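You operate a simulated robot arm through the tools that you are given. There is no shell and no other tool.

The job below is to be done with a simulated two-armed robot. You get a single attempt, and the scene is never put back.

JOB
Plug in the heat press, set it to 50 degrees and 20 seconds, and warm it up.
Fine: yellow plug into bench socket 2 with the press off; switch on, wait for READY and leave it on.

The check looks at the end state, three seconds after you hand in, the way a careful person would. Anything else that was tipped, shoved, dropped, spilled or broken makes it a failure.

ROBOT AND FRAMES
Two 7-joint arms with fingered hands on one trunk that stands fixed in place. Base frame: the origin is at the foot of the trunk, x ahead of it, y to its left, z up; the work surface is at about z = 838. Lengths are in mm, angles in rad, forces in N, time in s.
The left shoulder is at [55, 124, 1155], the right one opposite. With the tool pointing down near the work surface each hand reaches from about 480 to 860 mm from the base axis, measured 20 degrees to its own side. Payload 3.6 kg a hand.
The TCP of each hand is the grasp point between the finger pads, 34 mm short of the fingertips. In the tool frame z runs along the fingers and y along their closing line. Largest opening 116 mm; the body of the gripper starts 40 mm behind the TCP. The gripper is a hand of 5 fingers: y runs from the thumb to the fingers, the wrist lies at [-16, -160, -164] in the tool frame, and closing takes about 1.5 s.
Orientation is told as [roll, pitch, yaw] about the base's x, y, z axes, in that order, counted from this pose: with the fingers straight down and the wrist toward the robot, the tool's x, y and z point along [0, 1, 0], [1, 0, 0] and [0, 0, -1] of the base frame.

CONTROLS
- The arms move only by the tool nudge_tool. It takes "left_moves", "right_moves" or both (then of equal length, played together; a hand with none holds still); each is a list of rows, each a list of 3 entries, a list of its own where there are three numbers: the gripper command, from -1 (shut) to 1 (fully open), values between in proportion, then the shift along the tool's x, y, z in units of 25 mm (1.0 is 25 mm), then the turn, a rotation vector about the tool's x, y, z in units of 4 degrees (1.0 is 4 degrees). In form: [[jaw, [x, y, z], [rx, ry, rz]], ...]. A call has 1 to 20 rows; each row shifts and turns the commanded pose from where the row before left it, along the tool's axes as they then stand. A call with a number of a shift or a turn outside -1 to 1 is refused whole. Rows are played at 5 a second. More than 50 mm and 0.15 rad between two rows, or a gripper value outside its range, and nothing of the call is played. A pose out of reach is approached as far as the arm can. The call stops where the force on the tool passes 60 N (or 10 N more than at its start, if that is more) or the arm is blocked; 0.2 s more then pass. The fingers move at their own pace (about 153 mm/s each) and stop on an object; they squeeze with about 29 N. The grip force told is the motor's: it shows also when the fingers shut on nothing. Time passes only in rows, and 0.2 s behind the last, so rows that do not move let the fingers close. It gives the time, the measured TCP pose, the force on the tool (base axes), the opening and the grip force at its end, in the units of the frame above (readings bear some noise), with the torque about the TCP (base axes, N m) and any sound that the robot's microphone picked up, and new pictures: "show" is both (left out), scene, wrist or none (wrist: the cameras of the hands that moved).
- Cameras (640 x 400 px; columns grow to the right, rows downward): "scene" is now at [117.1, -69.6, 1344]; the picture's right is [-0.75, -0.66, -0.00], its down [-0.29, 0.32, -0.90] and it looks along [0.60, -0.68, -0.43] (base axes); focal length 214 px, centre (320, 200). "left" rides on the left gripper at [-69, -134, -110] in its tool frame; the picture's right is [-0.77, -0.19, 0.61], its down [0.59, -0.58, 0.56] and it looks along [0.25, 0.80, 0.55] (tool axes); focal length 256 px, centre (320, 200). "right" rides on the right gripper at [69, -134, -110] in its tool frame; the picture's right is [-0.77, 0.19, -0.61], its down [-0.59, -0.58, 0.57] and it looks along [-0.25, 0.79, 0.55] (tool axes); focal length 256 px, centre (320, 200). There is no depth. A picture from a camera that has moved, and an enlarged one, comes with that camera's place and axes in the base frame and with its lens.
- move_column(by): slides the trunk up (or, below 0, down) by that many mm; the arms and the scene camera ride with it, the base frame stays. It gives what a move gives, with no picture.
- set_grasp(shape, hand): the hand has 5 fingers and takes this shape, open, in about a second: jaw (thumb against the fingers, like two jaws); tri (thumb and two fingers); tip (a fingertip pinch); poke (one finger out to press); point (the index stretched); flat (the hand flat); cup (the hand cupped); fist (a fist). The gripper value then closes the fingers along that shape, each until it touches; the sizes above hold for jaw. It gives what a move gives, with no picture.
- head_to(pan, tilt): turns the head with the scene camera to pan (to the left, within 1.501 rad either way) and tilt (down, from -0.506 to 1.204), counted from straight ahead of the robot. It gives what a move gives, and a new picture of the scene camera.
- close_up(camera, box): a new picture of the part [left, top, right, bottom] of that camera's present view, enlarged. The clock stands still meanwhile.
- finish_job(): hands the job in; it is judged then, once.

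Nothing tells you positions but the pictures and the camera data. Unless the task says otherwise, let go and move clear before handing in.

The tools are called after "Emit:" as name(argument=value, ...) on one line, values as JSON. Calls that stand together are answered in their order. nudge_tool: Moves the arms, as the interface text tells. Its arguments: {"type":"object","properties":{"left_moves":{"type":"array","items":{"type":"array"}},"right_moves":{"type":"array","items":{"type":"array"}},"show":{"type":"string","enum":["both","scene","wrist","none"]}},"required":[]} The other tools are called the same way: move_column (by) slides the trunk up or down; set_grasp (shape, hand) gives the hand a shape; head_to (pan, tilt) turns the head that bears the scene camera; close_up (camera, box) takes an enlarged picture of a part of a camera's view; finish_job () hands the job in.

At the start:

```text
time_s: 0.0
left_tool_pos: [591.2, -85.5, 1305.7]
left_tcp_rot: [0.0, 0.001, 0.0]
left_wrist_force: [0.4, 0.6, 0.5]
left_moment: [0.0, 0.02, 0.03]
left_finger_gap: 115.8
left_gripper_force: 0.1
left_shape: jaw
right_tool_pos: [311.9, -445.1, 1163.2]
right_tcp_rot: [0.0, 0.0, 0.002]
right_wrist_force: [0.0, 0.4, -0.4]
right_moment: [0.01, 0.01, -0.01]
right_finger_gap: 115.9
right_gripper_force: 0.0
right_shape: jaw
trunk travel left (down, up): [-350.0, 412.0]
head pan, tilt: [-0.848, 0.447]
```

scene: 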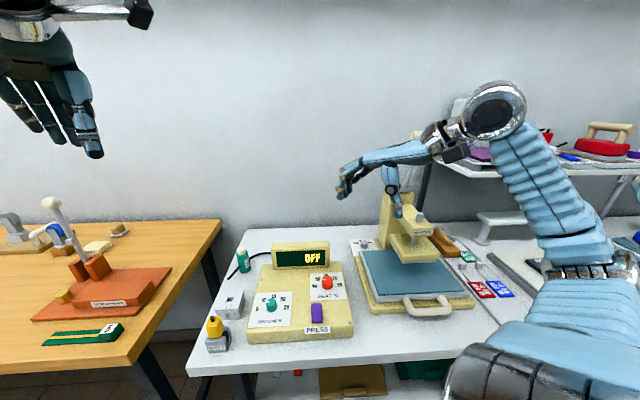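
right: 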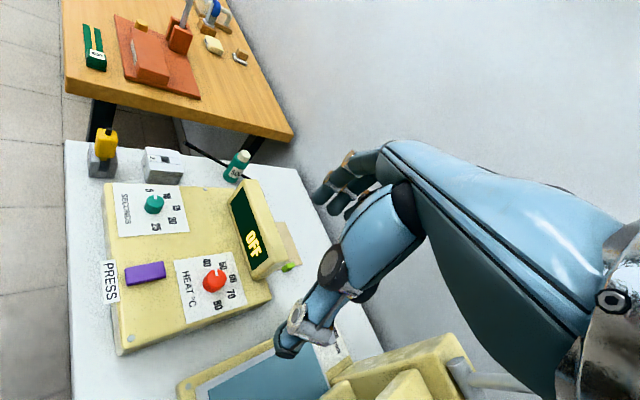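
left: 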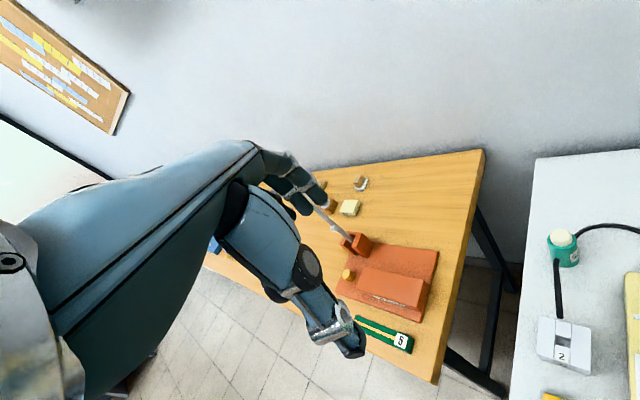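

The scene shows a white bench with the PRESS control box (display OFF), a teal SECONDS knob, a red HEAT knob, a purple button, a yellow plug on the near left of the box and a grey socket block beside it. I will look closer before moving anything.

Emit:
close_up(camera="scene", box=[190, 230, 370, 360])

Emit:
close_up(camera="right", box=[60, 110, 320, 370])

Emit:
close_up(camera="left", box=[500, 200, 640, 400])

Emit:
close_up(camera="scene", box=[340, 180, 540, 340])

```text
3.08 times, centred on (280, 295) of scene
camera zoom: at [117.1, -69.6, 1344.0], right [-0.75, -0.66, 0.0], down [-0.29, 0.32, -0.9], along [0.6, -0.68, -0.43], focal length 660 px, centre (443, -92)
```

zoom: 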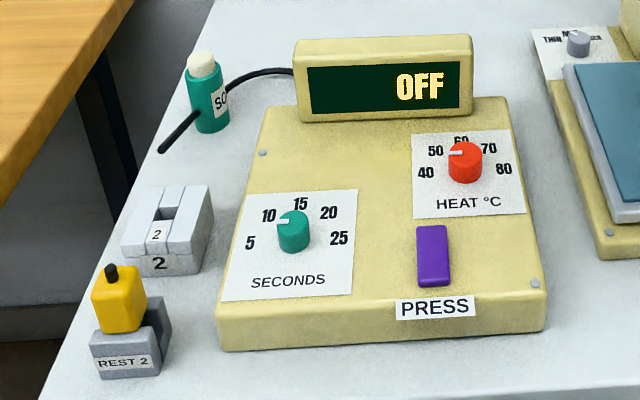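

```text
1.54 times, centred on (190, 240) of right
camera zoom: at [178.1, -375.3, 1274.1], right [0.19, -0.77, 0.61], down [-0.58, -0.59, -0.57], along [0.79, -0.25, -0.55], focal length 394 px, centre (520, 138)
```

zoom: 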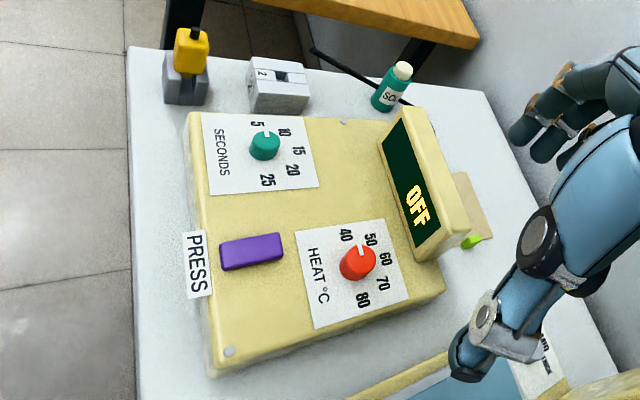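

```text
2.00 times, centred on (570, 300) of left
camera zoom: at [458.5, -154.7, 1414.5], right [-0.19, -0.77, -0.61], down [-0.58, 0.59, -0.56], along [0.8, 0.25, -0.55], focal length 512 px, centre (-180, 0)
```

zoom: 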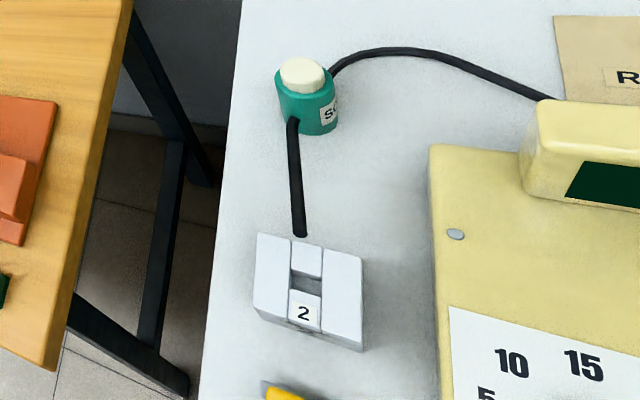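

```text
2.50 times, centred on (440, 260) of scene
camera zoom: at [117.1, -69.6, 1344.0], right [-0.75, -0.66, 0.0], down [-0.29, 0.32, -0.9], along [0.6, -0.68, -0.43], focal length 536 px, centre (20, 50)
```

zoom: 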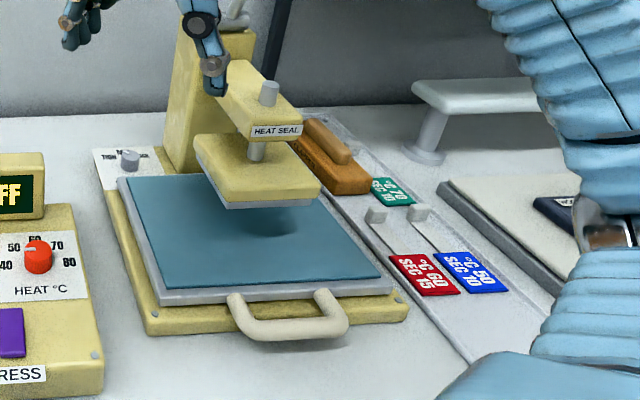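

The box sits turned about 45 degrees on the bench near (380, -300), with the plug on a grey rest marked REST 2 and the block marked 2 beyond it. I need finer views of the knob pointers, the socket and the small signs before planning.

Emit:
close_up(camera="scene", box=[300, 262, 350, 294])

Emit:
close_up(camera="scene", box=[250, 280, 300, 312])

Emit:
close_up(camera="right", box=[170, 250, 250, 330])

Emit:
close_up(camera="right", box=[80, 120, 200, 220])

Emit:
close_up(camera="scene", box=[345, 225, 395, 265])

Emit:
close_up(camera="scene", box=[195, 235, 275, 355])

```text
12.50 times, centred on (325, 278) of scene
camera zoom: at [117.1, -69.6, 1344.0], right [-0.75, -0.66, 0.0], down [-0.29, 0.32, -0.9], along [0.6, -0.68, -0.43], focal length 2681 px, centre (258, -775)
```

zoom: 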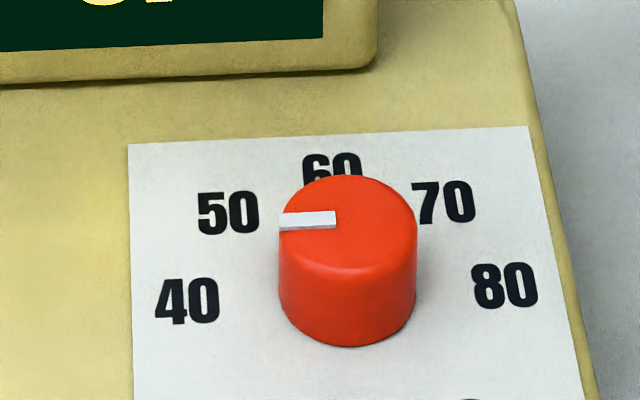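

```text
12.50 times, centred on (275, 296) of scene
camera zoom: at [117.1, -69.6, 1344.0], right [-0.75, -0.66, 0.0], down [-0.29, 0.32, -0.9], along [0.6, -0.68, -0.43], focal length 2681 px, centre (882, -1000)
```

zoom: 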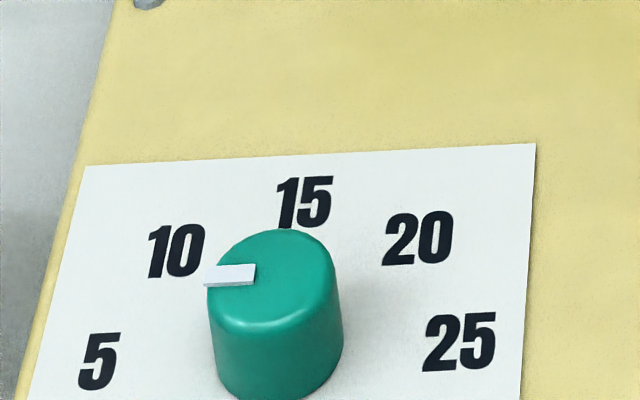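

```text
5.00 times, centred on (210, 290) of right
camera zoom: at [178.1, -375.3, 1274.1], right [0.19, -0.77, 0.61], down [-0.58, -0.59, -0.57], along [0.79, -0.25, -0.55], focal length 1280 px, centre (870, -250)
```

zoom: 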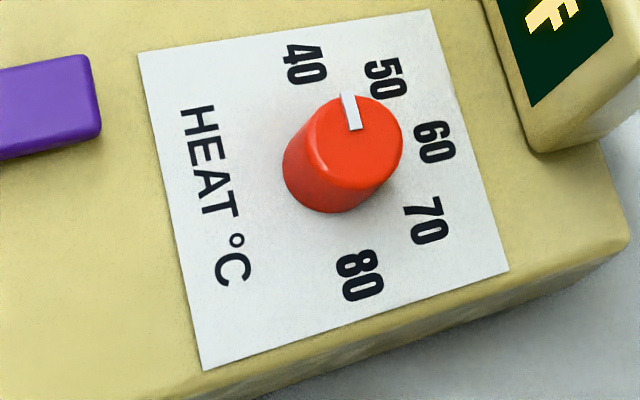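

```text
4.00 times, centred on (140, 170) of right
camera zoom: at [178.1, -375.3, 1274.1], right [0.19, -0.77, 0.61], down [-0.58, -0.59, -0.57], along [0.79, -0.25, -0.55], focal length 1024 px, centre (1040, 320)
```

zoom: 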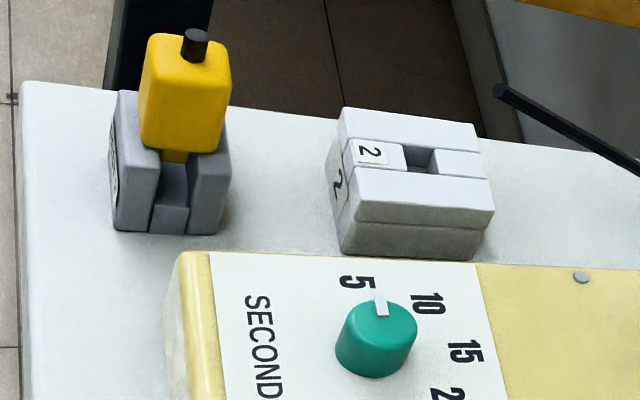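

```text
10.00 times, centred on (370, 245) of scene
camera zoom: at [117.1, -69.6, 1344.0], right [-0.75, -0.66, 0.0], down [-0.29, 0.32, -0.9], along [0.6, -0.68, -0.43], focal length 2145 px, centre (-180, -250)
```

zoom: 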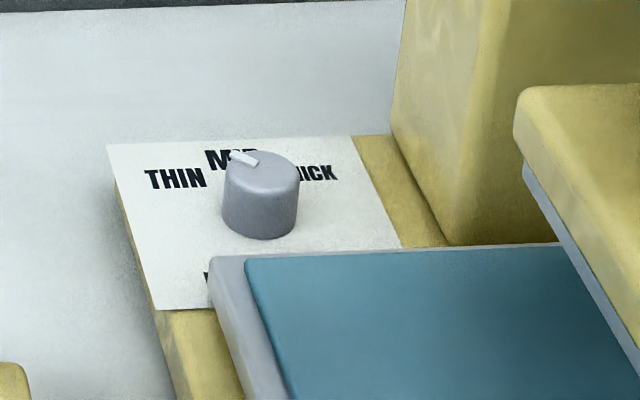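

```text
3.33 times, centred on (235, 295) of scene
camera zoom: at [117.1, -69.6, 1344.0], right [-0.75, -0.66, 0.0], down [-0.29, 0.32, -0.9], along [0.6, -0.68, -0.43], focal length 715 px, centre (603, -117)
```

zoom: 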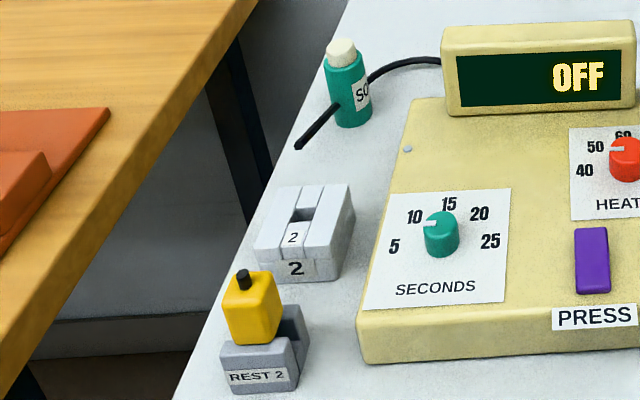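

Triangulating between the cameras, the bench top is near z = 800, the plug's top is near (509, -148, 889) and the socket's label near (559, -200, 845). Both knob pointers look to be at their lowest mark. I will check the socket and plug once more, then raise the column to get working room.

Emit:
close_up(camera="left", box=[525, 300, 605, 385])

Emit:
close_up(camera="right", box=[82, 120, 132, 182])

Emit:
close_up(camera="right", box=[135, 135, 195, 190])

Emit:
move_column(by=120)

Emit:
head_to(pan=-0.45, tilt=0.85)

```text
4.71 times, centred on (565, 342) of left
camera zoom: at [458.5, -154.7, 1414.5], right [-0.19, -0.77, -0.61], down [-0.58, 0.59, -0.56], along [0.8, 0.25, -0.55], focal length 1205 px, centre (-833, -471)
```

zoom: 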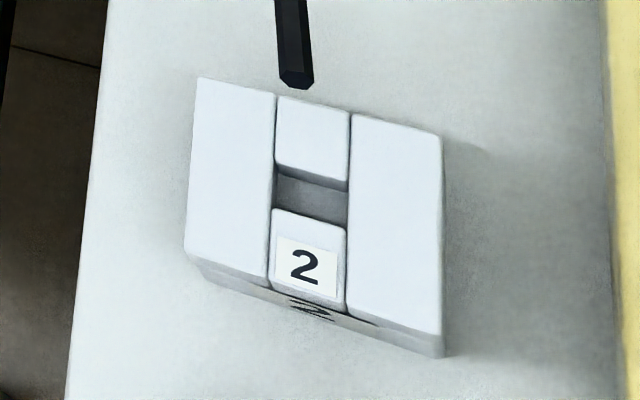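

```text
6.45 times, centred on (107, 151) of right
camera zoom: at [178.1, -375.3, 1274.1], right [0.19, -0.77, 0.61], down [-0.58, -0.59, -0.57], along [0.79, -0.25, -0.55], focal length 1652 px, centre (1694, 516)
```

zoom: 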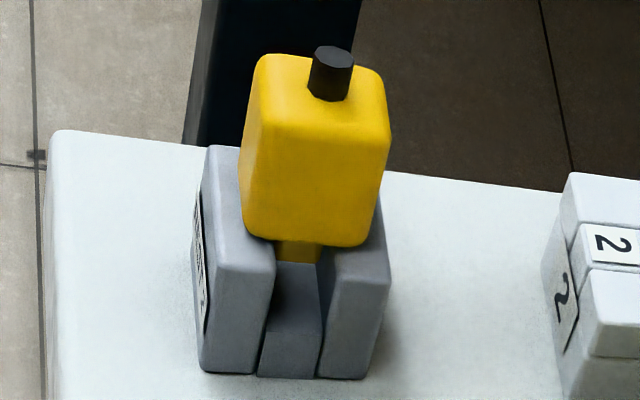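

```text
7.27 times, centred on (165, 162) of right
camera zoom: at [178.1, -375.3, 1274.1], right [0.19, -0.77, 0.61], down [-0.58, -0.59, -0.57], along [0.79, -0.25, -0.55], focal length 1862 px, centre (1447, 473)
```

zoom: 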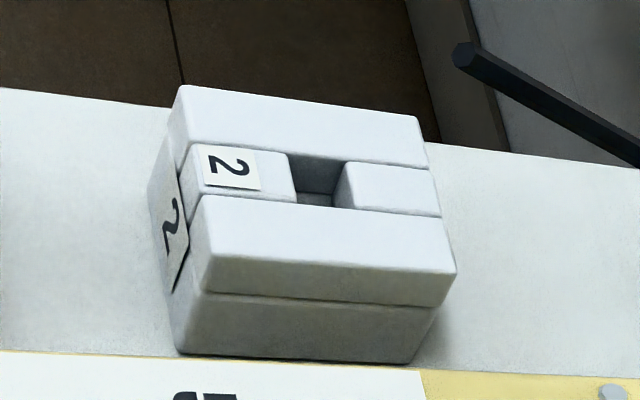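

```text
time_s: 1.5
left_tool_pos: [593.0, -86.4, 1424.6]
left_tcp_rot: [0.001, 0.002, -0.001]
left_wrist_force: [0.2, 0.1, -0.7]
left_moment: [0.01, 0.01, -0.03]
left_finger_gap: 116.0
left_gripper_force: 0.1
left_shape: jaw
right_tool_pos: [312.4, -444.3, 1284.9]
right_tcp_rot: [0.0, 0.002, 0.001]
right_wrist_force: [-0.4, 0.2, 0.2]
right_moment: [-0.01, -0.02, 0.01]
right_finger_gap: 115.9
right_gripper_force: 0.1
right_shape: jaw
trunk travel left (down, up): [-470.0, 292.0]
head pan, tilt: [-0.848, 0.447]
```

```text
time_s: 2.4
left_tool_pos: [592.6, -85.3, 1425.7]
left_tcp_rot: [0.0, -0.001, -0.001]
left_wrist_force: [-0.2, -0.5, -0.2]
left_moment: [-0.03, -0.03, -0.03]
left_finger_gap: 115.7
left_gripper_force: 0.0
left_shape: jaw
right_tool_pos: [312.3, -443.4, 1284.4]
right_tcp_rot: [-0.001, 0.0, -0.001]
right_wrist_force: [0.2, -0.2, -0.4]
right_moment: [0.02, -0.01, 0.04]
right_finger_gap: 115.8
right_gripper_force: 0.1
right_shape: jaw
trunk travel left (down, up): [-470.0, 292.0]
head pan, tilt: [-0.45, 0.85]
camera scene: at [96.8, -34.7, 1430.5], right [-0.44, -0.9, 0.0], down [-0.68, 0.33, -0.66], along [0.59, -0.29, -0.75], focal length 214 px, centre (320, 200)
```

scene: 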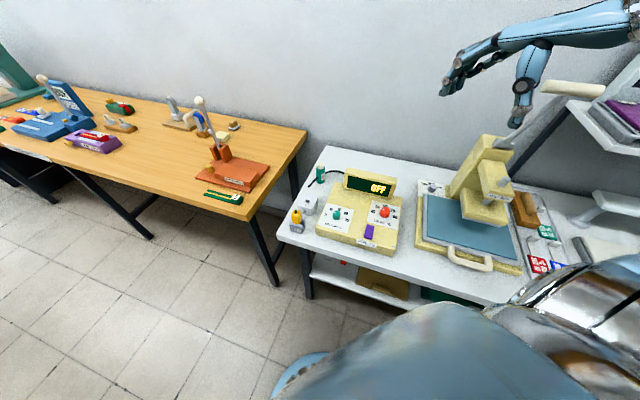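

The bench fits in view now, with the box near (360, 220) in the picture. I'll zoom here for a second set of sight lines to settle the heights.

Emit:
close_up(camera="scene", box=[270, 160, 350, 260])

Emit:
close_up(camera="scene", box=[310, 160, 410, 260])

Emit:
close_up(camera="right", box=[60, 100, 320, 360])

```text
4.00 times, centred on (310, 210) of scene
camera zoom: at [96.8, -34.7, 1430.5], right [-0.44, -0.9, 0.0], down [-0.68, 0.33, -0.66], along [0.59, -0.29, -0.75], focal length 858 px, centre (360, 160)
```

zoom: 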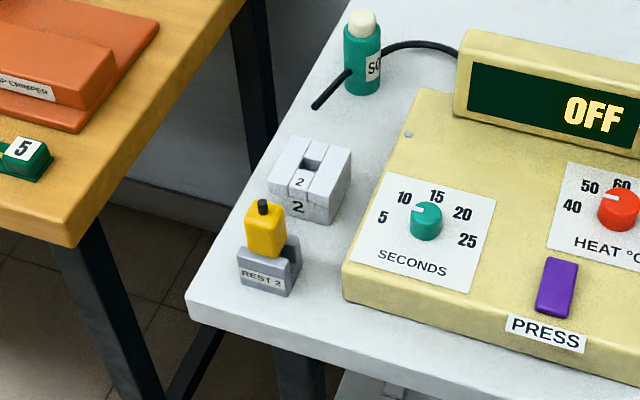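

```text
4.00 times, centred on (360, 210) of scene
camera zoom: at [96.8, -34.7, 1430.5], right [-0.44, -0.9, 0.0], down [-0.68, 0.33, -0.66], along [0.59, -0.29, -0.75], focal length 858 px, centre (160, 160)
```

zoom: 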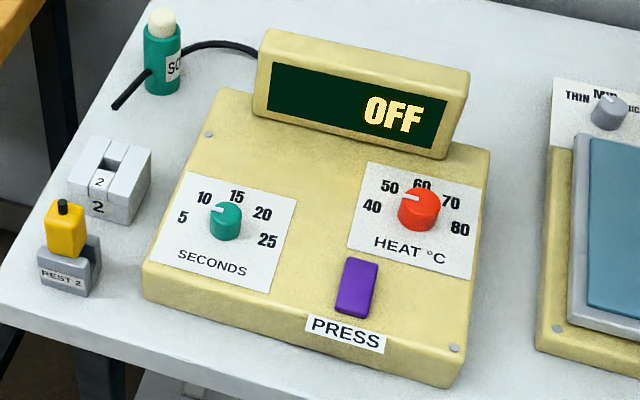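

```text
1.54 times, centred on (190, 230) of right
camera zoom: at [178.1, -375.3, 1394.1], right [0.19, -0.77, 0.61], down [-0.58, -0.59, -0.57], along [0.79, -0.25, -0.55], focal length 394 px, centre (520, 154)
```

zoom: 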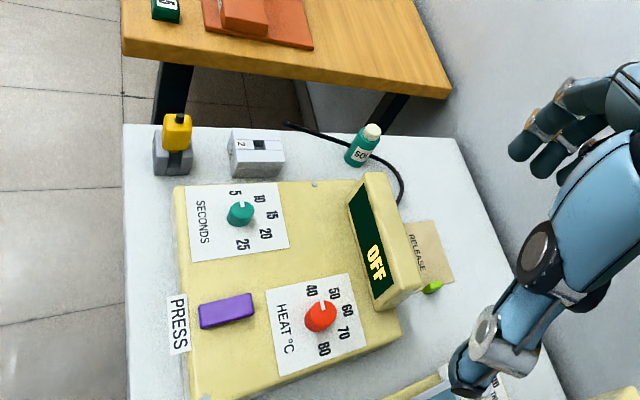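

The three views agree: bench at z about 800, plug top centre (509, -148, 889), socket hole centre about (573, -215, 845), everything turned 45 degrees. I'll bring the right hand over the plug, still high and turning to yaw +45, and swing the left hand aside so its camera can watch.

Emit:
nudge_tool(right_moves=[[1, [0.987, 0.657, 0.5], [0, 0, 0]], [1, [0.987, 0.657, 0.5], [0, 0, 0]], [1, [0.987, 0.657, 0.5], [0, 0, 0]], [1, [0.987, 0.657, 0.5], [0, 0, 0]], [1, [0.987, 0.657, 0.5], [0, 0, 0]], [1, [0.987, 0.657, 0.5], [0, 0, 0]], [1, [0.987, 0.657, 0.5], [0, 0, 0]], [1, [0.987, 0.657, 0.5], [0, 0, 0]], [1, [0.987, 0.657, 0.5], [0, 0, 0]], [1, [0.987, 0.657, 0.5], [0, 0, 0]], [1, [0.987, 0.657, 0.5], [0, 0, 0]], [1, [0.987, 0.657, 0.5], [0, 0, 0]], [1, [0, 0, 0], [0, 0, -1]], [1, [0, 0, 0], [0, 0, -1]], [1, [0, 0, 0], [0, 0, -1]], [1, [0, 0, 0], [0, 0, -1]], [1, [0, 0, 0], [0, 0, -1]], [1, [0, 0, 0], [0, 0, -1]], [1, [0, 0, 0], [0, 0, -1]], [1, [0, 0, 0], [0, 0, -1]]], left_moves=[[1, [1, 0, 0], [0, 0, 0]], [1, [1, 0, 0], [0, 0, 0]], [1, [1, 0, 0], [0, 0, 0]], [1, [1, 0, 0], [0, 0, 0]], [1, [1, 0, 0], [0, 0, 0]], [1, [1, 0, 0], [0, 0, 0]], [1, [1, 0, 0], [0, 0, 0]], [1, [1, 0, 0], [0, 0, 0]], [1, [0, 0, 0.8], [0, 0, 1]], [1, [0, 0, 0.8], [0, 0, 1]], [1, [0, 0, 0.8], [0, 0, 1]], [1, [0, 0, 0.8], [0, 0, 1]], [1, [0, 0, 0.8], [0, 0, 1]], [1, [0, 0, 0.8], [0, 0, 1]], [1, [0, 0, 0.8], [0, 0, 1]], [1, [0, 0, 0.8], [0, 0, 1]], [1, [0, 0, 0.8], [0, 0, 1]], [1, [0, 0, 0.8], [0, 0, 1]], [1, [0, 0, 0.8], [0, 0, 1]], [1, [0, 0, 0.8], [0, 0, 1]]], show="both")

```text
time_s: 6.6
left_tool_pos: [589.8, 114.3, 1226.2]
left_tcp_rot: [0.0, 0.001, -0.699]
left_wrist_force: [0.4, 0.4, -0.3]
left_moment: [0.01, 0.0, 0.02]
left_finger_gap: 115.5
left_gripper_force: 0.1
left_shape: jaw
left hand out of reach, approached as far as the arm can: row 19, 20
right_tool_pos: [510.9, -147.9, 1134.5]
right_tcp_rot: [0.0, -0.001, 0.559]
right_wrist_force: [0.9, 0.3, 0.5]
right_moment: [0.02, 0.01, 0.0]
right_finger_gap: 115.8
right_gripper_force: 0.1
right_shape: jaw
trunk travel left (down, up): [-470.0, 292.0]
head pan, tilt: [-0.45, 0.85]
camera scene: at [97.1, -34.0, 1430.4], right [-0.44, -0.9, 0.0], down [-0.68, 0.33, -0.66], along [0.59, -0.29, -0.75], focal length 214 px, centre (320, 200)
camera right: at [359.6, -160.1, 1243.9], right [0.57, -0.55, 0.61], down [-0.18, -0.81, -0.56], along [0.81, 0.21, -0.55], focal length 256 px, centre (320, 200)
camera left: at [444.8, 146.2, 1335.4], right [-0.64, -0.47, -0.61], down [-0.06, 0.82, -0.57], along [0.77, -0.32, -0.55], focal length 256 px, centre (320, 200)
```

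scene: 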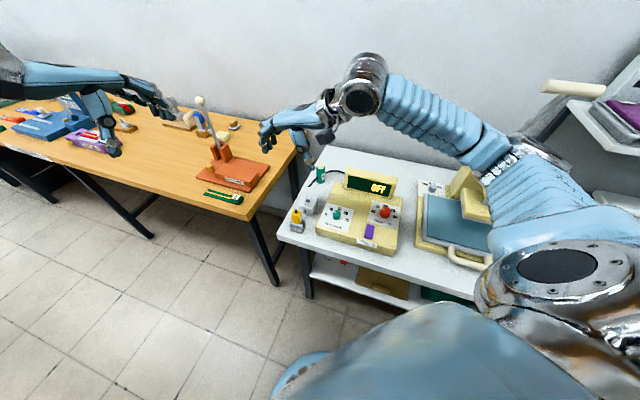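
right: 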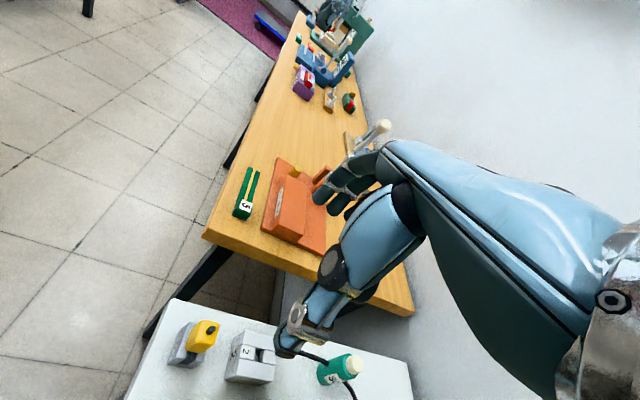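
left: 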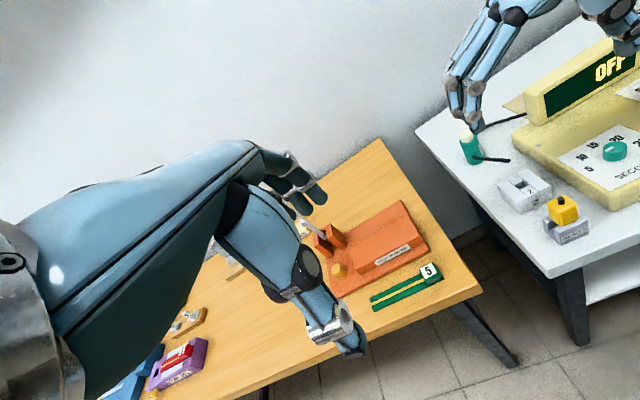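

The right hand is above the plug with nothing touched, and the left camera now sees the plug, rest and socket from the side. I'll finish the yaw to +45 degrees and come down to about z = 960, still clear of the plug.

Emit:
nudge_tool(right_moves=[[1, [0, 0, 0], [0, 0, -0.81]], [1, [0, 0, 0], [0, 0, -0.81]], [1, [0, 0, 0], [0, 0, -0.81]], [1, [0, 0, 0], [0, 0, -0.81]], [1, [0, 0, 1], [0, 0, 0]], [1, [0, 0, 1], [0, 0, 0]], [1, [0, 0, 1], [0, 0, 0]], [1, [0, 0, 1], [0, 0, 0]], [1, [0, 0, 1], [0, 0, 0]], [0.4, [0, 0, 1], [0, 0, 0]], [0.4, [0, 0, 1], [0, 0, 0]], [0.4, [0, 0, 0], [0, 0, 0]], [0.4, [0, 0, 0], [0, 0, 0]]], show="both")

Emit:
close_up(camera="left", box=[440, 60, 640, 260])

Emit:
close_up(camera="scene", box=[260, 130, 420, 270])

```text
time_s: 9.4
left_tool_pos: [591.7, 113.2, 1226.6]
left_tcp_rot: [0.001, -0.001, -0.698]
left_wrist_force: [0.2, 0.4, 0.5]
left_moment: [-0.01, 0.0, 0.01]
left_finger_gap: 115.8
left_gripper_force: 0.0
left_shape: jaw
right_tool_pos: [507.1, -145.0, 958.8]
right_tcp_rot: [0.001, 0.0, 0.78]
right_wrist_force: [0.3, -0.4, -0.4]
right_moment: [-0.03, -0.01, -0.01]
right_finger_gap: 81.6
right_gripper_force: 0.0
right_shape: jaw
trunk travel left (down, up): [-470.0, 292.0]
head pan, tilt: [-0.45, 0.85]
camera scene: at [96.9, -34.0, 1430.4], right [-0.44, -0.9, 0.0], down [-0.68, 0.33, -0.66], along [0.59, -0.29, -0.75], focal length 214 px, centre (320, 200)
camera right: at [364.9, -192.1, 1068.4], right [0.68, -0.41, 0.61], down [0.01, -0.82, -0.57], along [0.74, 0.39, -0.55], focal length 256 px, centre (320, 200)
```

scene: 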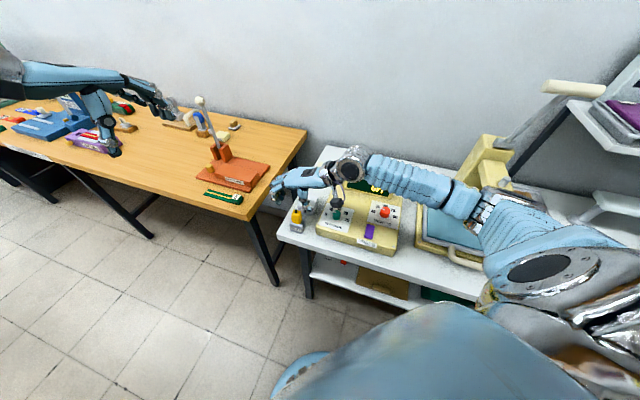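
right: 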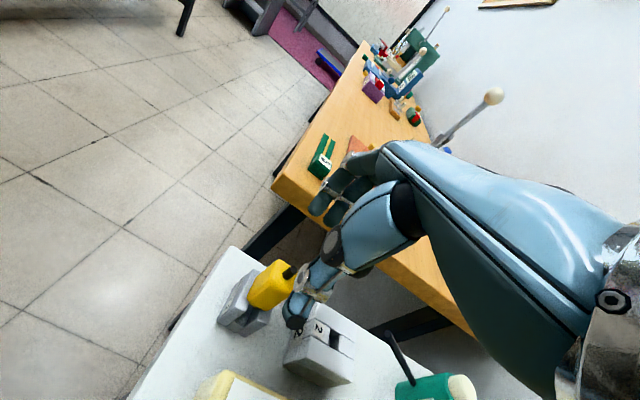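

```text
2.00 times, centred on (540, 160) of left
camera zoom: at [444.6, 146.1, 1335.7], right [-0.64, -0.47, -0.61], down [-0.06, 0.82, -0.57], along [0.77, -0.32, -0.55], focal length 512 px, centre (-120, 280)
```

zoom: 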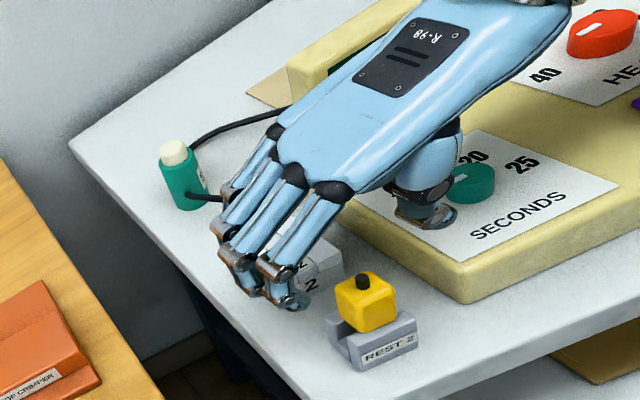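

```text
2.86 times, centred on (340, 200) of scene
camera zoom: at [96.9, -34.0, 1430.4], right [-0.44, -0.9, 0.0], down [-0.68, 0.33, -0.66], along [0.59, -0.29, -0.75], focal length 613 px, centre (263, 200)
```

zoom: 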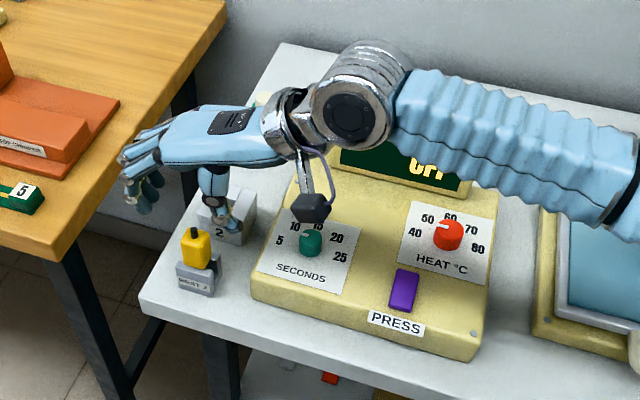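

The hand hangs over the plug with the fingers on its left and the thumb on its right. I'll zoom the right camera on the plug for its offset from the hand, and take a still reading to average out noise.

Emit:
close_up(camera="right", box=[200, 240, 320, 350])

Emit:
close_up(camera="left", box=[530, 180, 610, 260])

Emit:
nudge_tool(right_moves=[[0.1, [0, 0, 0], [0, 0, 0]], [0.1, [0, 0, 0], [0, 0, 0]], [0.1, [0, 0, 0], [0, 0, 0]]], show="wrist")

```text
3.64 times, centred on (260, 295) of right
camera zoom: at [364.9, -192.1, 1068.4], right [0.68, -0.41, 0.61], down [0.01, -0.82, -0.57], along [0.74, 0.39, -0.55], focal length 931 px, centre (538, -146)
```

zoom: 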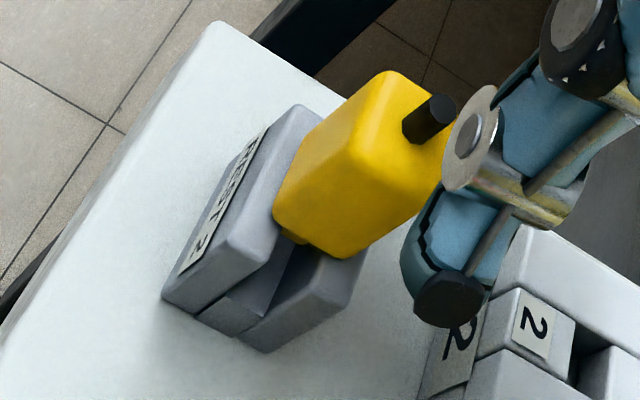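

```text
5.00 times, centred on (570, 220) of left
camera zoom: at [444.6, 146.1, 1335.7], right [-0.64, -0.47, -0.61], down [-0.06, 0.82, -0.57], along [0.77, -0.32, -0.55], focal length 1280 px, centre (-930, 100)
```

zoom: 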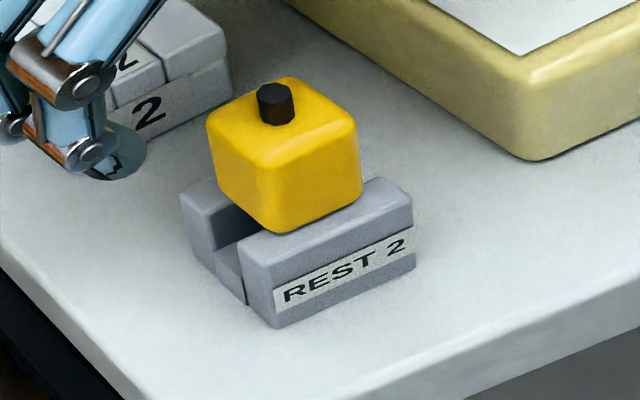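

```text
time_s: 10.2
left_tool_pos: [590.8, 113.5, 1226.3]
left_tcp_rot: [0.001, -0.001, -0.696]
left_wrist_force: [0.4, -0.5, -0.1]
left_moment: [-0.02, -0.02, -0.01]
left_finger_gap: 116.1
left_gripper_force: 0.1
left_shape: jaw
right_tool_pos: [508.7, -146.4, 957.3]
right_tcp_rot: [0.0, 0.0, 0.784]
right_wrist_force: [-0.1, -0.7, -0.8]
right_moment: [-0.02, 0.03, -0.03]
right_finger_gap: 64.4
right_gripper_force: 0.1
right_shape: jaw
trunk travel left (down, up): [-470.0, 292.0]
head pan, tilt: [-0.45, 0.85]
camera right: at [364.8, -192.1, 1068.6], right [0.68, -0.41, 0.61], down [0.01, -0.82, -0.57], along [0.74, 0.39, -0.55], focal length 256 px, centre (320, 200)
```

right: 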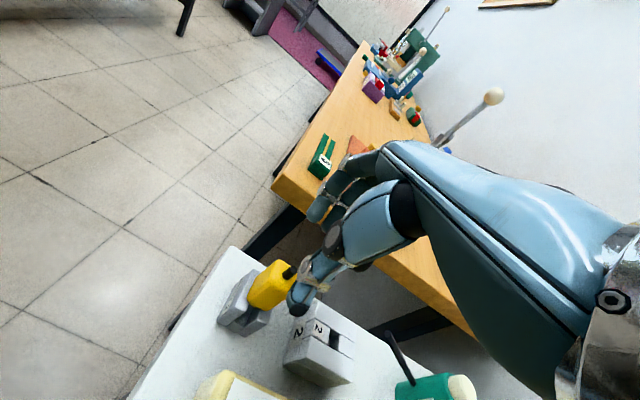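

All sight lines put the plug's axis at (508.6, -148.4), top z 889, with the body about 45 mm tall on a rest whose top is near 844. I'll shift the 2 mm needed and come down to TCP z about 900 to check finger clearance.

Emit:
nudge_tool(right_moves=[[0.1, [-0.07, -0.06, 0.6], [0, 0, 0]], [0.1, [0, 0, 0.6], [0, 0, 0]], [0.1, [0, 0, 0.6], [0, 0, 0]], [0.1, [0, 0, 0.54], [0, 0, 0]], [0.1, [0, 0, 0], [0, 0, 0]]], show="both")

Emit:
close_up(camera="right", box=[200, 200, 400, 360])

Emit:
close_up(camera="left", box=[480, 100, 640, 260])

Emit:
close_up(camera="scene", box=[260, 160, 360, 250])

```text
time_s: 11.4
left_tool_pos: [591.2, 112.7, 1225.7]
left_tcp_rot: [-0.002, 0.001, -0.697]
left_wrist_force: [-0.2, 0.3, -0.5]
left_moment: [-0.01, -0.01, -0.02]
left_finger_gap: 115.9
left_gripper_force: 0.1
left_shape: jaw
right_tool_pos: [509.2, -149.6, 898.3]
right_tcp_rot: [0.001, -0.001, 0.785]
right_wrist_force: [-0.6, -0.6, -0.2]
right_moment: [0.0, -0.01, 0.0]
right_finger_gap: 64.2
right_gripper_force: 0.0
right_shape: jaw
trunk travel left (down, up): [-470.0, 292.0]
head pan, tilt: [-0.45, 0.85]
camera scene: at [96.9, -34.0, 1430.5], right [-0.44, -0.9, 0.0], down [-0.68, 0.33, -0.66], along [0.59, -0.29, -0.75], focal length 214 px, centre (320, 200)
camera right: at [365.2, -195.3, 1008.9], right [0.68, -0.41, 0.61], down [0.01, -0.82, -0.57], along [0.74, 0.39, -0.55], focal length 256 px, centre (320, 200)
```

scene: 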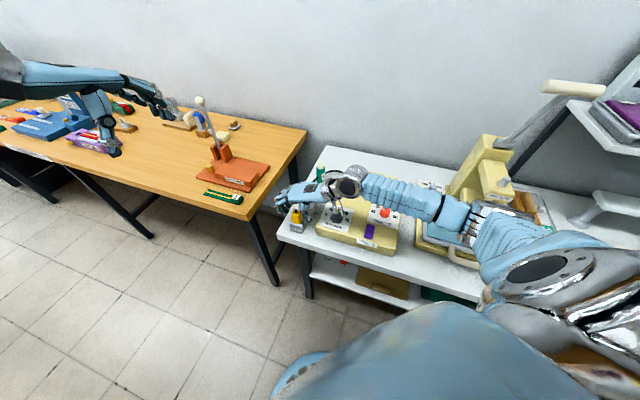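
right: 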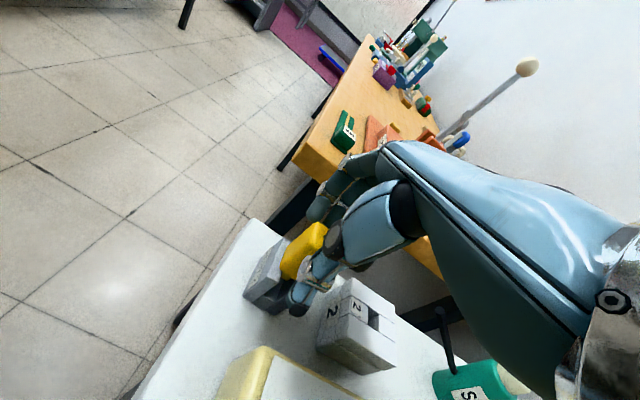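

```text
2.50 times, centred on (300, 280) of right
camera zoom: at [365.2, -195.3, 1008.9], right [0.68, -0.41, 0.61], down [0.01, -0.82, -0.57], along [0.74, 0.39, -0.55], focal length 640 px, centre (370, 0)
```

zoom: 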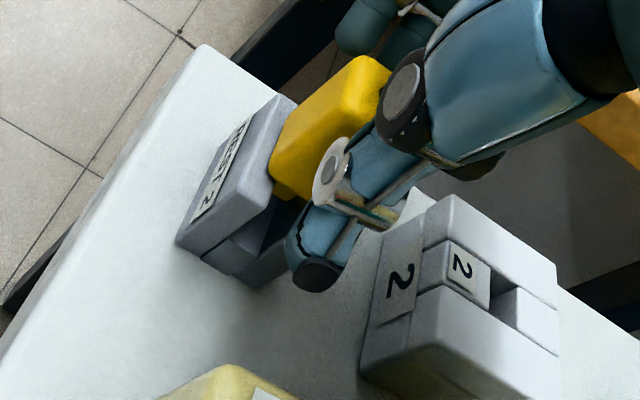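

```text
2.50 times, centred on (560, 180) of left
camera zoom: at [444.5, 146.1, 1335.7], right [-0.64, -0.47, -0.61], down [-0.06, 0.82, -0.57], along [0.77, -0.32, -0.55], focal length 640 px, centre (-280, 250)
```

zoom: 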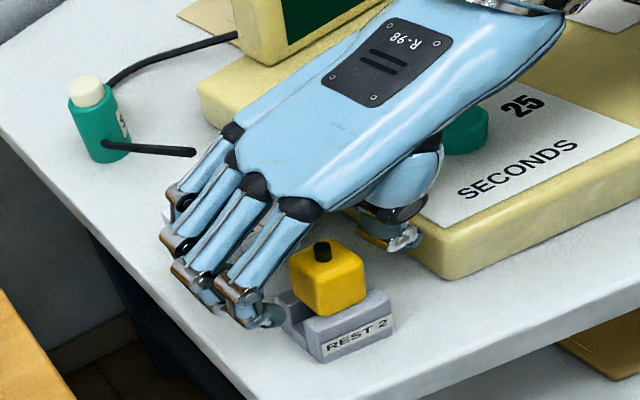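

```text
4.44 times, centred on (310, 205) of scene
camera zoom: at [96.9, -34.0, 1430.5], right [-0.44, -0.9, 0.0], down [-0.68, 0.33, -0.66], along [0.59, -0.29, -0.75], focal length 953 px, centre (364, 178)
```

zoom: 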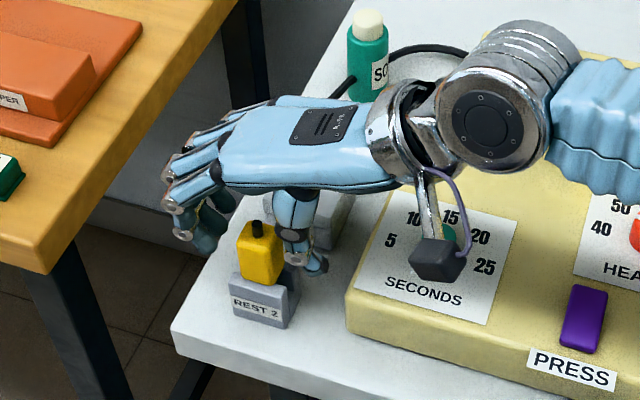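

The fingers hang left of the plug and the thumb right of it, with clear gaps. I'll lower another 13 mm so the pads cover most of the body, with tips still above the rest, and check again.

Emit:
nudge_tool(right_moves=[[0.1, [0.0, 0.02, 0.27], [0, 0, 0]], [0.1, [0, 0, 0.26], [0, 0, 0]], [0.1, [0, 0, 0], [0, 0, 0]]], show="wrist")

Emit:
close_up(camera="right", box=[220, 200, 380, 328])

Emit:
close_up(camera="left", box=[510, 140, 610, 240])

Emit:
close_up(camera="scene", box=[280, 190, 330, 240])

```text
time_s: 12.2
left_tool_pos: [590.3, 112.6, 1226.2]
left_tcp_rot: [0.001, -0.001, -0.699]
left_wrist_force: [-0.5, 0.6, 0.0]
left_moment: [-0.03, -0.01, -0.01]
left_finger_gap: 115.8
left_gripper_force: 0.0
left_shape: jaw
right_tool_pos: [509.0, -147.5, 886.2]
right_tcp_rot: [-0.001, 0.0, 0.784]
right_wrist_force: [-0.9, 0.2, 0.7]
right_moment: [0.02, 0.01, -0.02]
right_finger_gap: 64.2
right_gripper_force: 0.1
right_shape: jaw
trunk travel left (down, up): [-470.0, 292.0]
head pan, tilt: [-0.45, 0.85]
camera right: at [365.0, -194.1, 995.9], right [0.68, -0.41, 0.61], down [0.01, -0.82, -0.57], along [0.74, 0.39, -0.55], focal length 256 px, centre (320, 200)
```

right: 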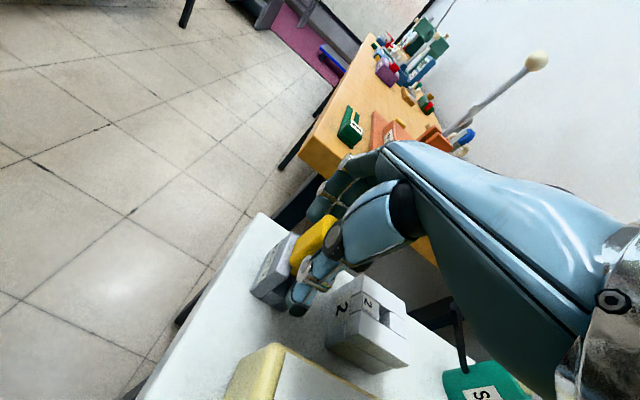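

```text
3.12 times, centred on (300, 264) of right
camera zoom: at [365.0, -194.1, 995.9], right [0.68, -0.41, 0.61], down [0.01, -0.82, -0.57], along [0.74, 0.39, -0.55], focal length 800 px, centre (382, 0)
```

zoom: 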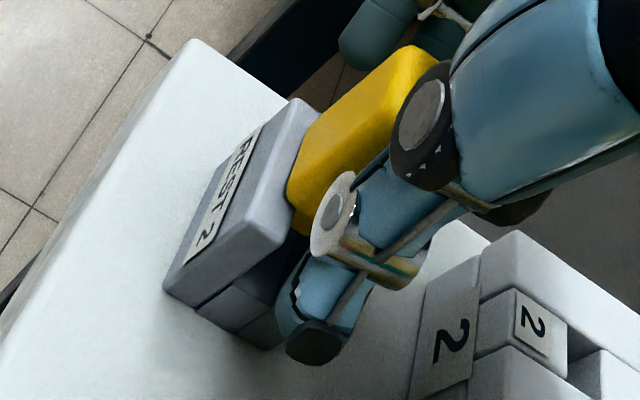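

```text
4.00 times, centred on (560, 190) of left
camera zoom: at [444.6, 146.2, 1335.7], right [-0.64, -0.47, -0.61], down [-0.06, 0.82, -0.57], along [0.77, -0.32, -0.55], focal length 1024 px, centre (-640, 240)
```

zoom: 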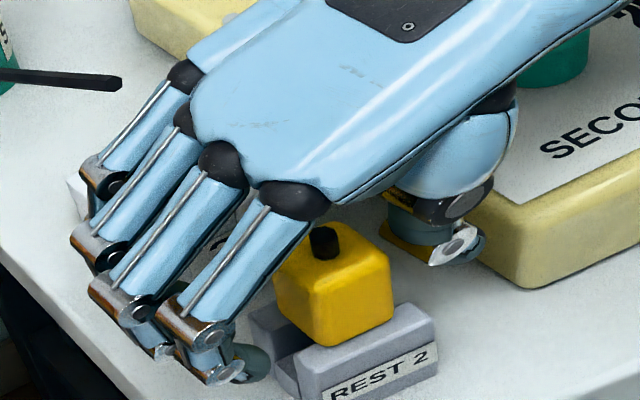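

```text
8.00 times, centred on (305, 215) of scene
camera zoom: at [96.9, -34.0, 1430.4], right [-0.44, -0.9, 0.0], down [-0.68, 0.33, -0.66], along [0.59, -0.29, -0.75], focal length 1716 px, centre (440, 80)
```

zoom: 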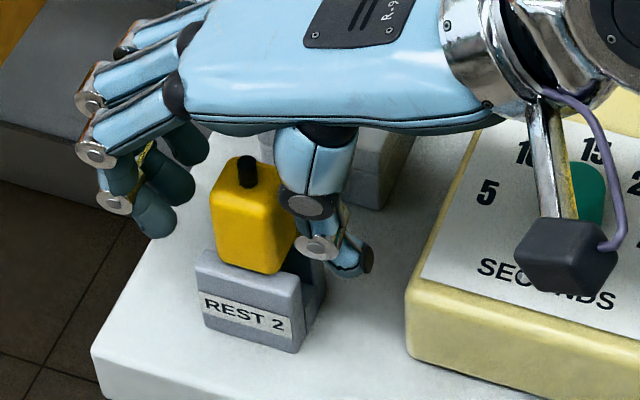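

The pads straddle the plug with the tips a few millimetres above the rest. I'll close now and hold still while the fingers settle.

Emit:
nudge_tool(right_moves=[[-0.2, [0, 0, 0], [0, 0, 0]], [-0.4, [0, 0, 0], [0, 0, 0]], [-0.6, [0, 0, 0], [0, 0, 0]], [-0.8, [0, 0, 0], [0, 0, 0]], [-1, [0, 0, 0], [0, 0, 0]], [-1, [0, 0, 0], [0, 0, 0]], [-1, [0, 0, 0], [0, 0, 0]], [-1, [0, 0, 0], [0, 0, 0]]], show="wrist")

Emit:
close_up(camera="right", box=[220, 200, 380, 328])

Emit:
close_up(camera="left", box=[510, 140, 610, 240])

Emit:
close_up(camera="scene", box=[280, 190, 330, 240])

```text
time_s: 14.0
left_tool_pos: [591.0, 112.5, 1226.8]
left_tcp_rot: [0.0, 0.001, -0.697]
left_wrist_force: [0.1, 0.4, 0.6]
left_moment: [0.02, 0.01, -0.01]
left_finger_gap: 115.9
left_gripper_force: 0.1
left_shape: jaw
right_tool_pos: [508.6, -148.5, 886.4]
right_tcp_rot: [-0.002, 0.0, 0.781]
right_wrist_force: [0.3, -0.3, 3.8]
right_moment: [0.05, -0.06, -0.01]
right_finger_gap: 26.7
right_gripper_force: 29.1
right_shape: jaw
trunk travel left (down, up): [-470.0, 292.0]
head pan, tilt: [-0.45, 0.85]
camera right: at [364.8, -194.0, 996.4], right [0.68, -0.41, 0.61], down [0.01, -0.82, -0.57], along [0.74, 0.39, -0.55], focal length 256 px, centre (320, 200)
```

right: 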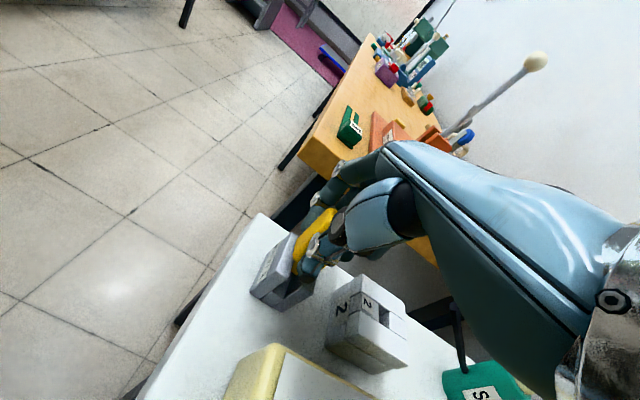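

```text
3.12 times, centred on (300, 264) of right
camera zoom: at [364.8, -194.0, 996.4], right [0.68, -0.41, 0.61], down [0.01, -0.82, -0.57], along [0.74, 0.39, -0.55], focal length 800 px, centre (382, 0)
```

zoom: 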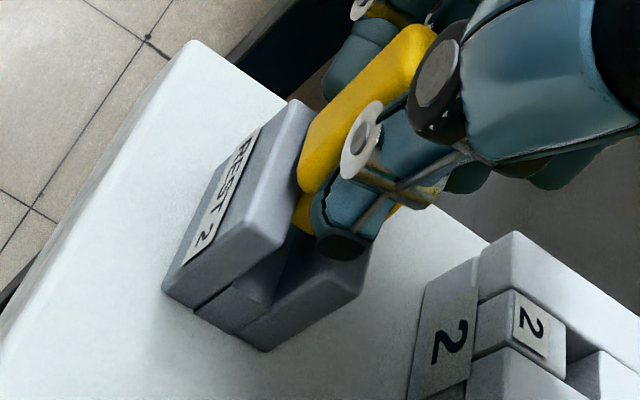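

```text
4.00 times, centred on (560, 190) of left
camera zoom: at [444.2, 146.2, 1335.8], right [-0.64, -0.47, -0.61], down [-0.06, 0.82, -0.57], along [0.77, -0.32, -0.55], focal length 1024 px, centre (-640, 240)
```

zoom: 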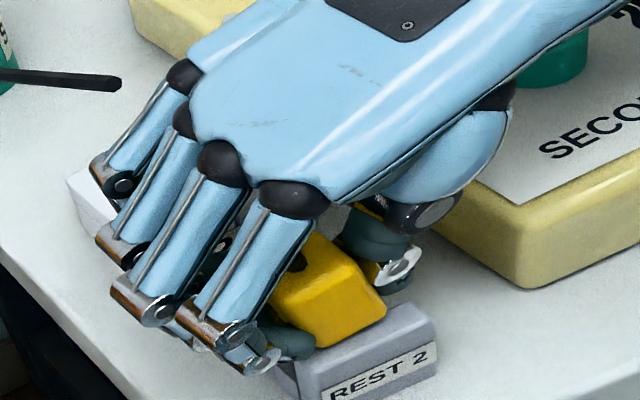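

```text
8.00 times, centred on (305, 215) of scene
camera zoom: at [96.5, -33.9, 1430.5], right [-0.44, -0.9, 0.0], down [-0.68, 0.33, -0.66], along [0.59, -0.29, -0.75], focal length 1716 px, centre (440, 80)
```

zoom: 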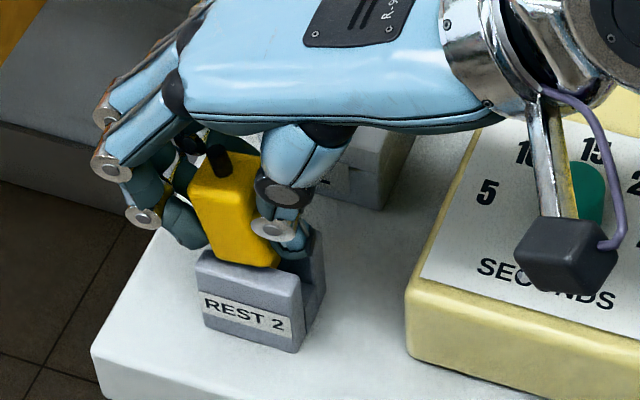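

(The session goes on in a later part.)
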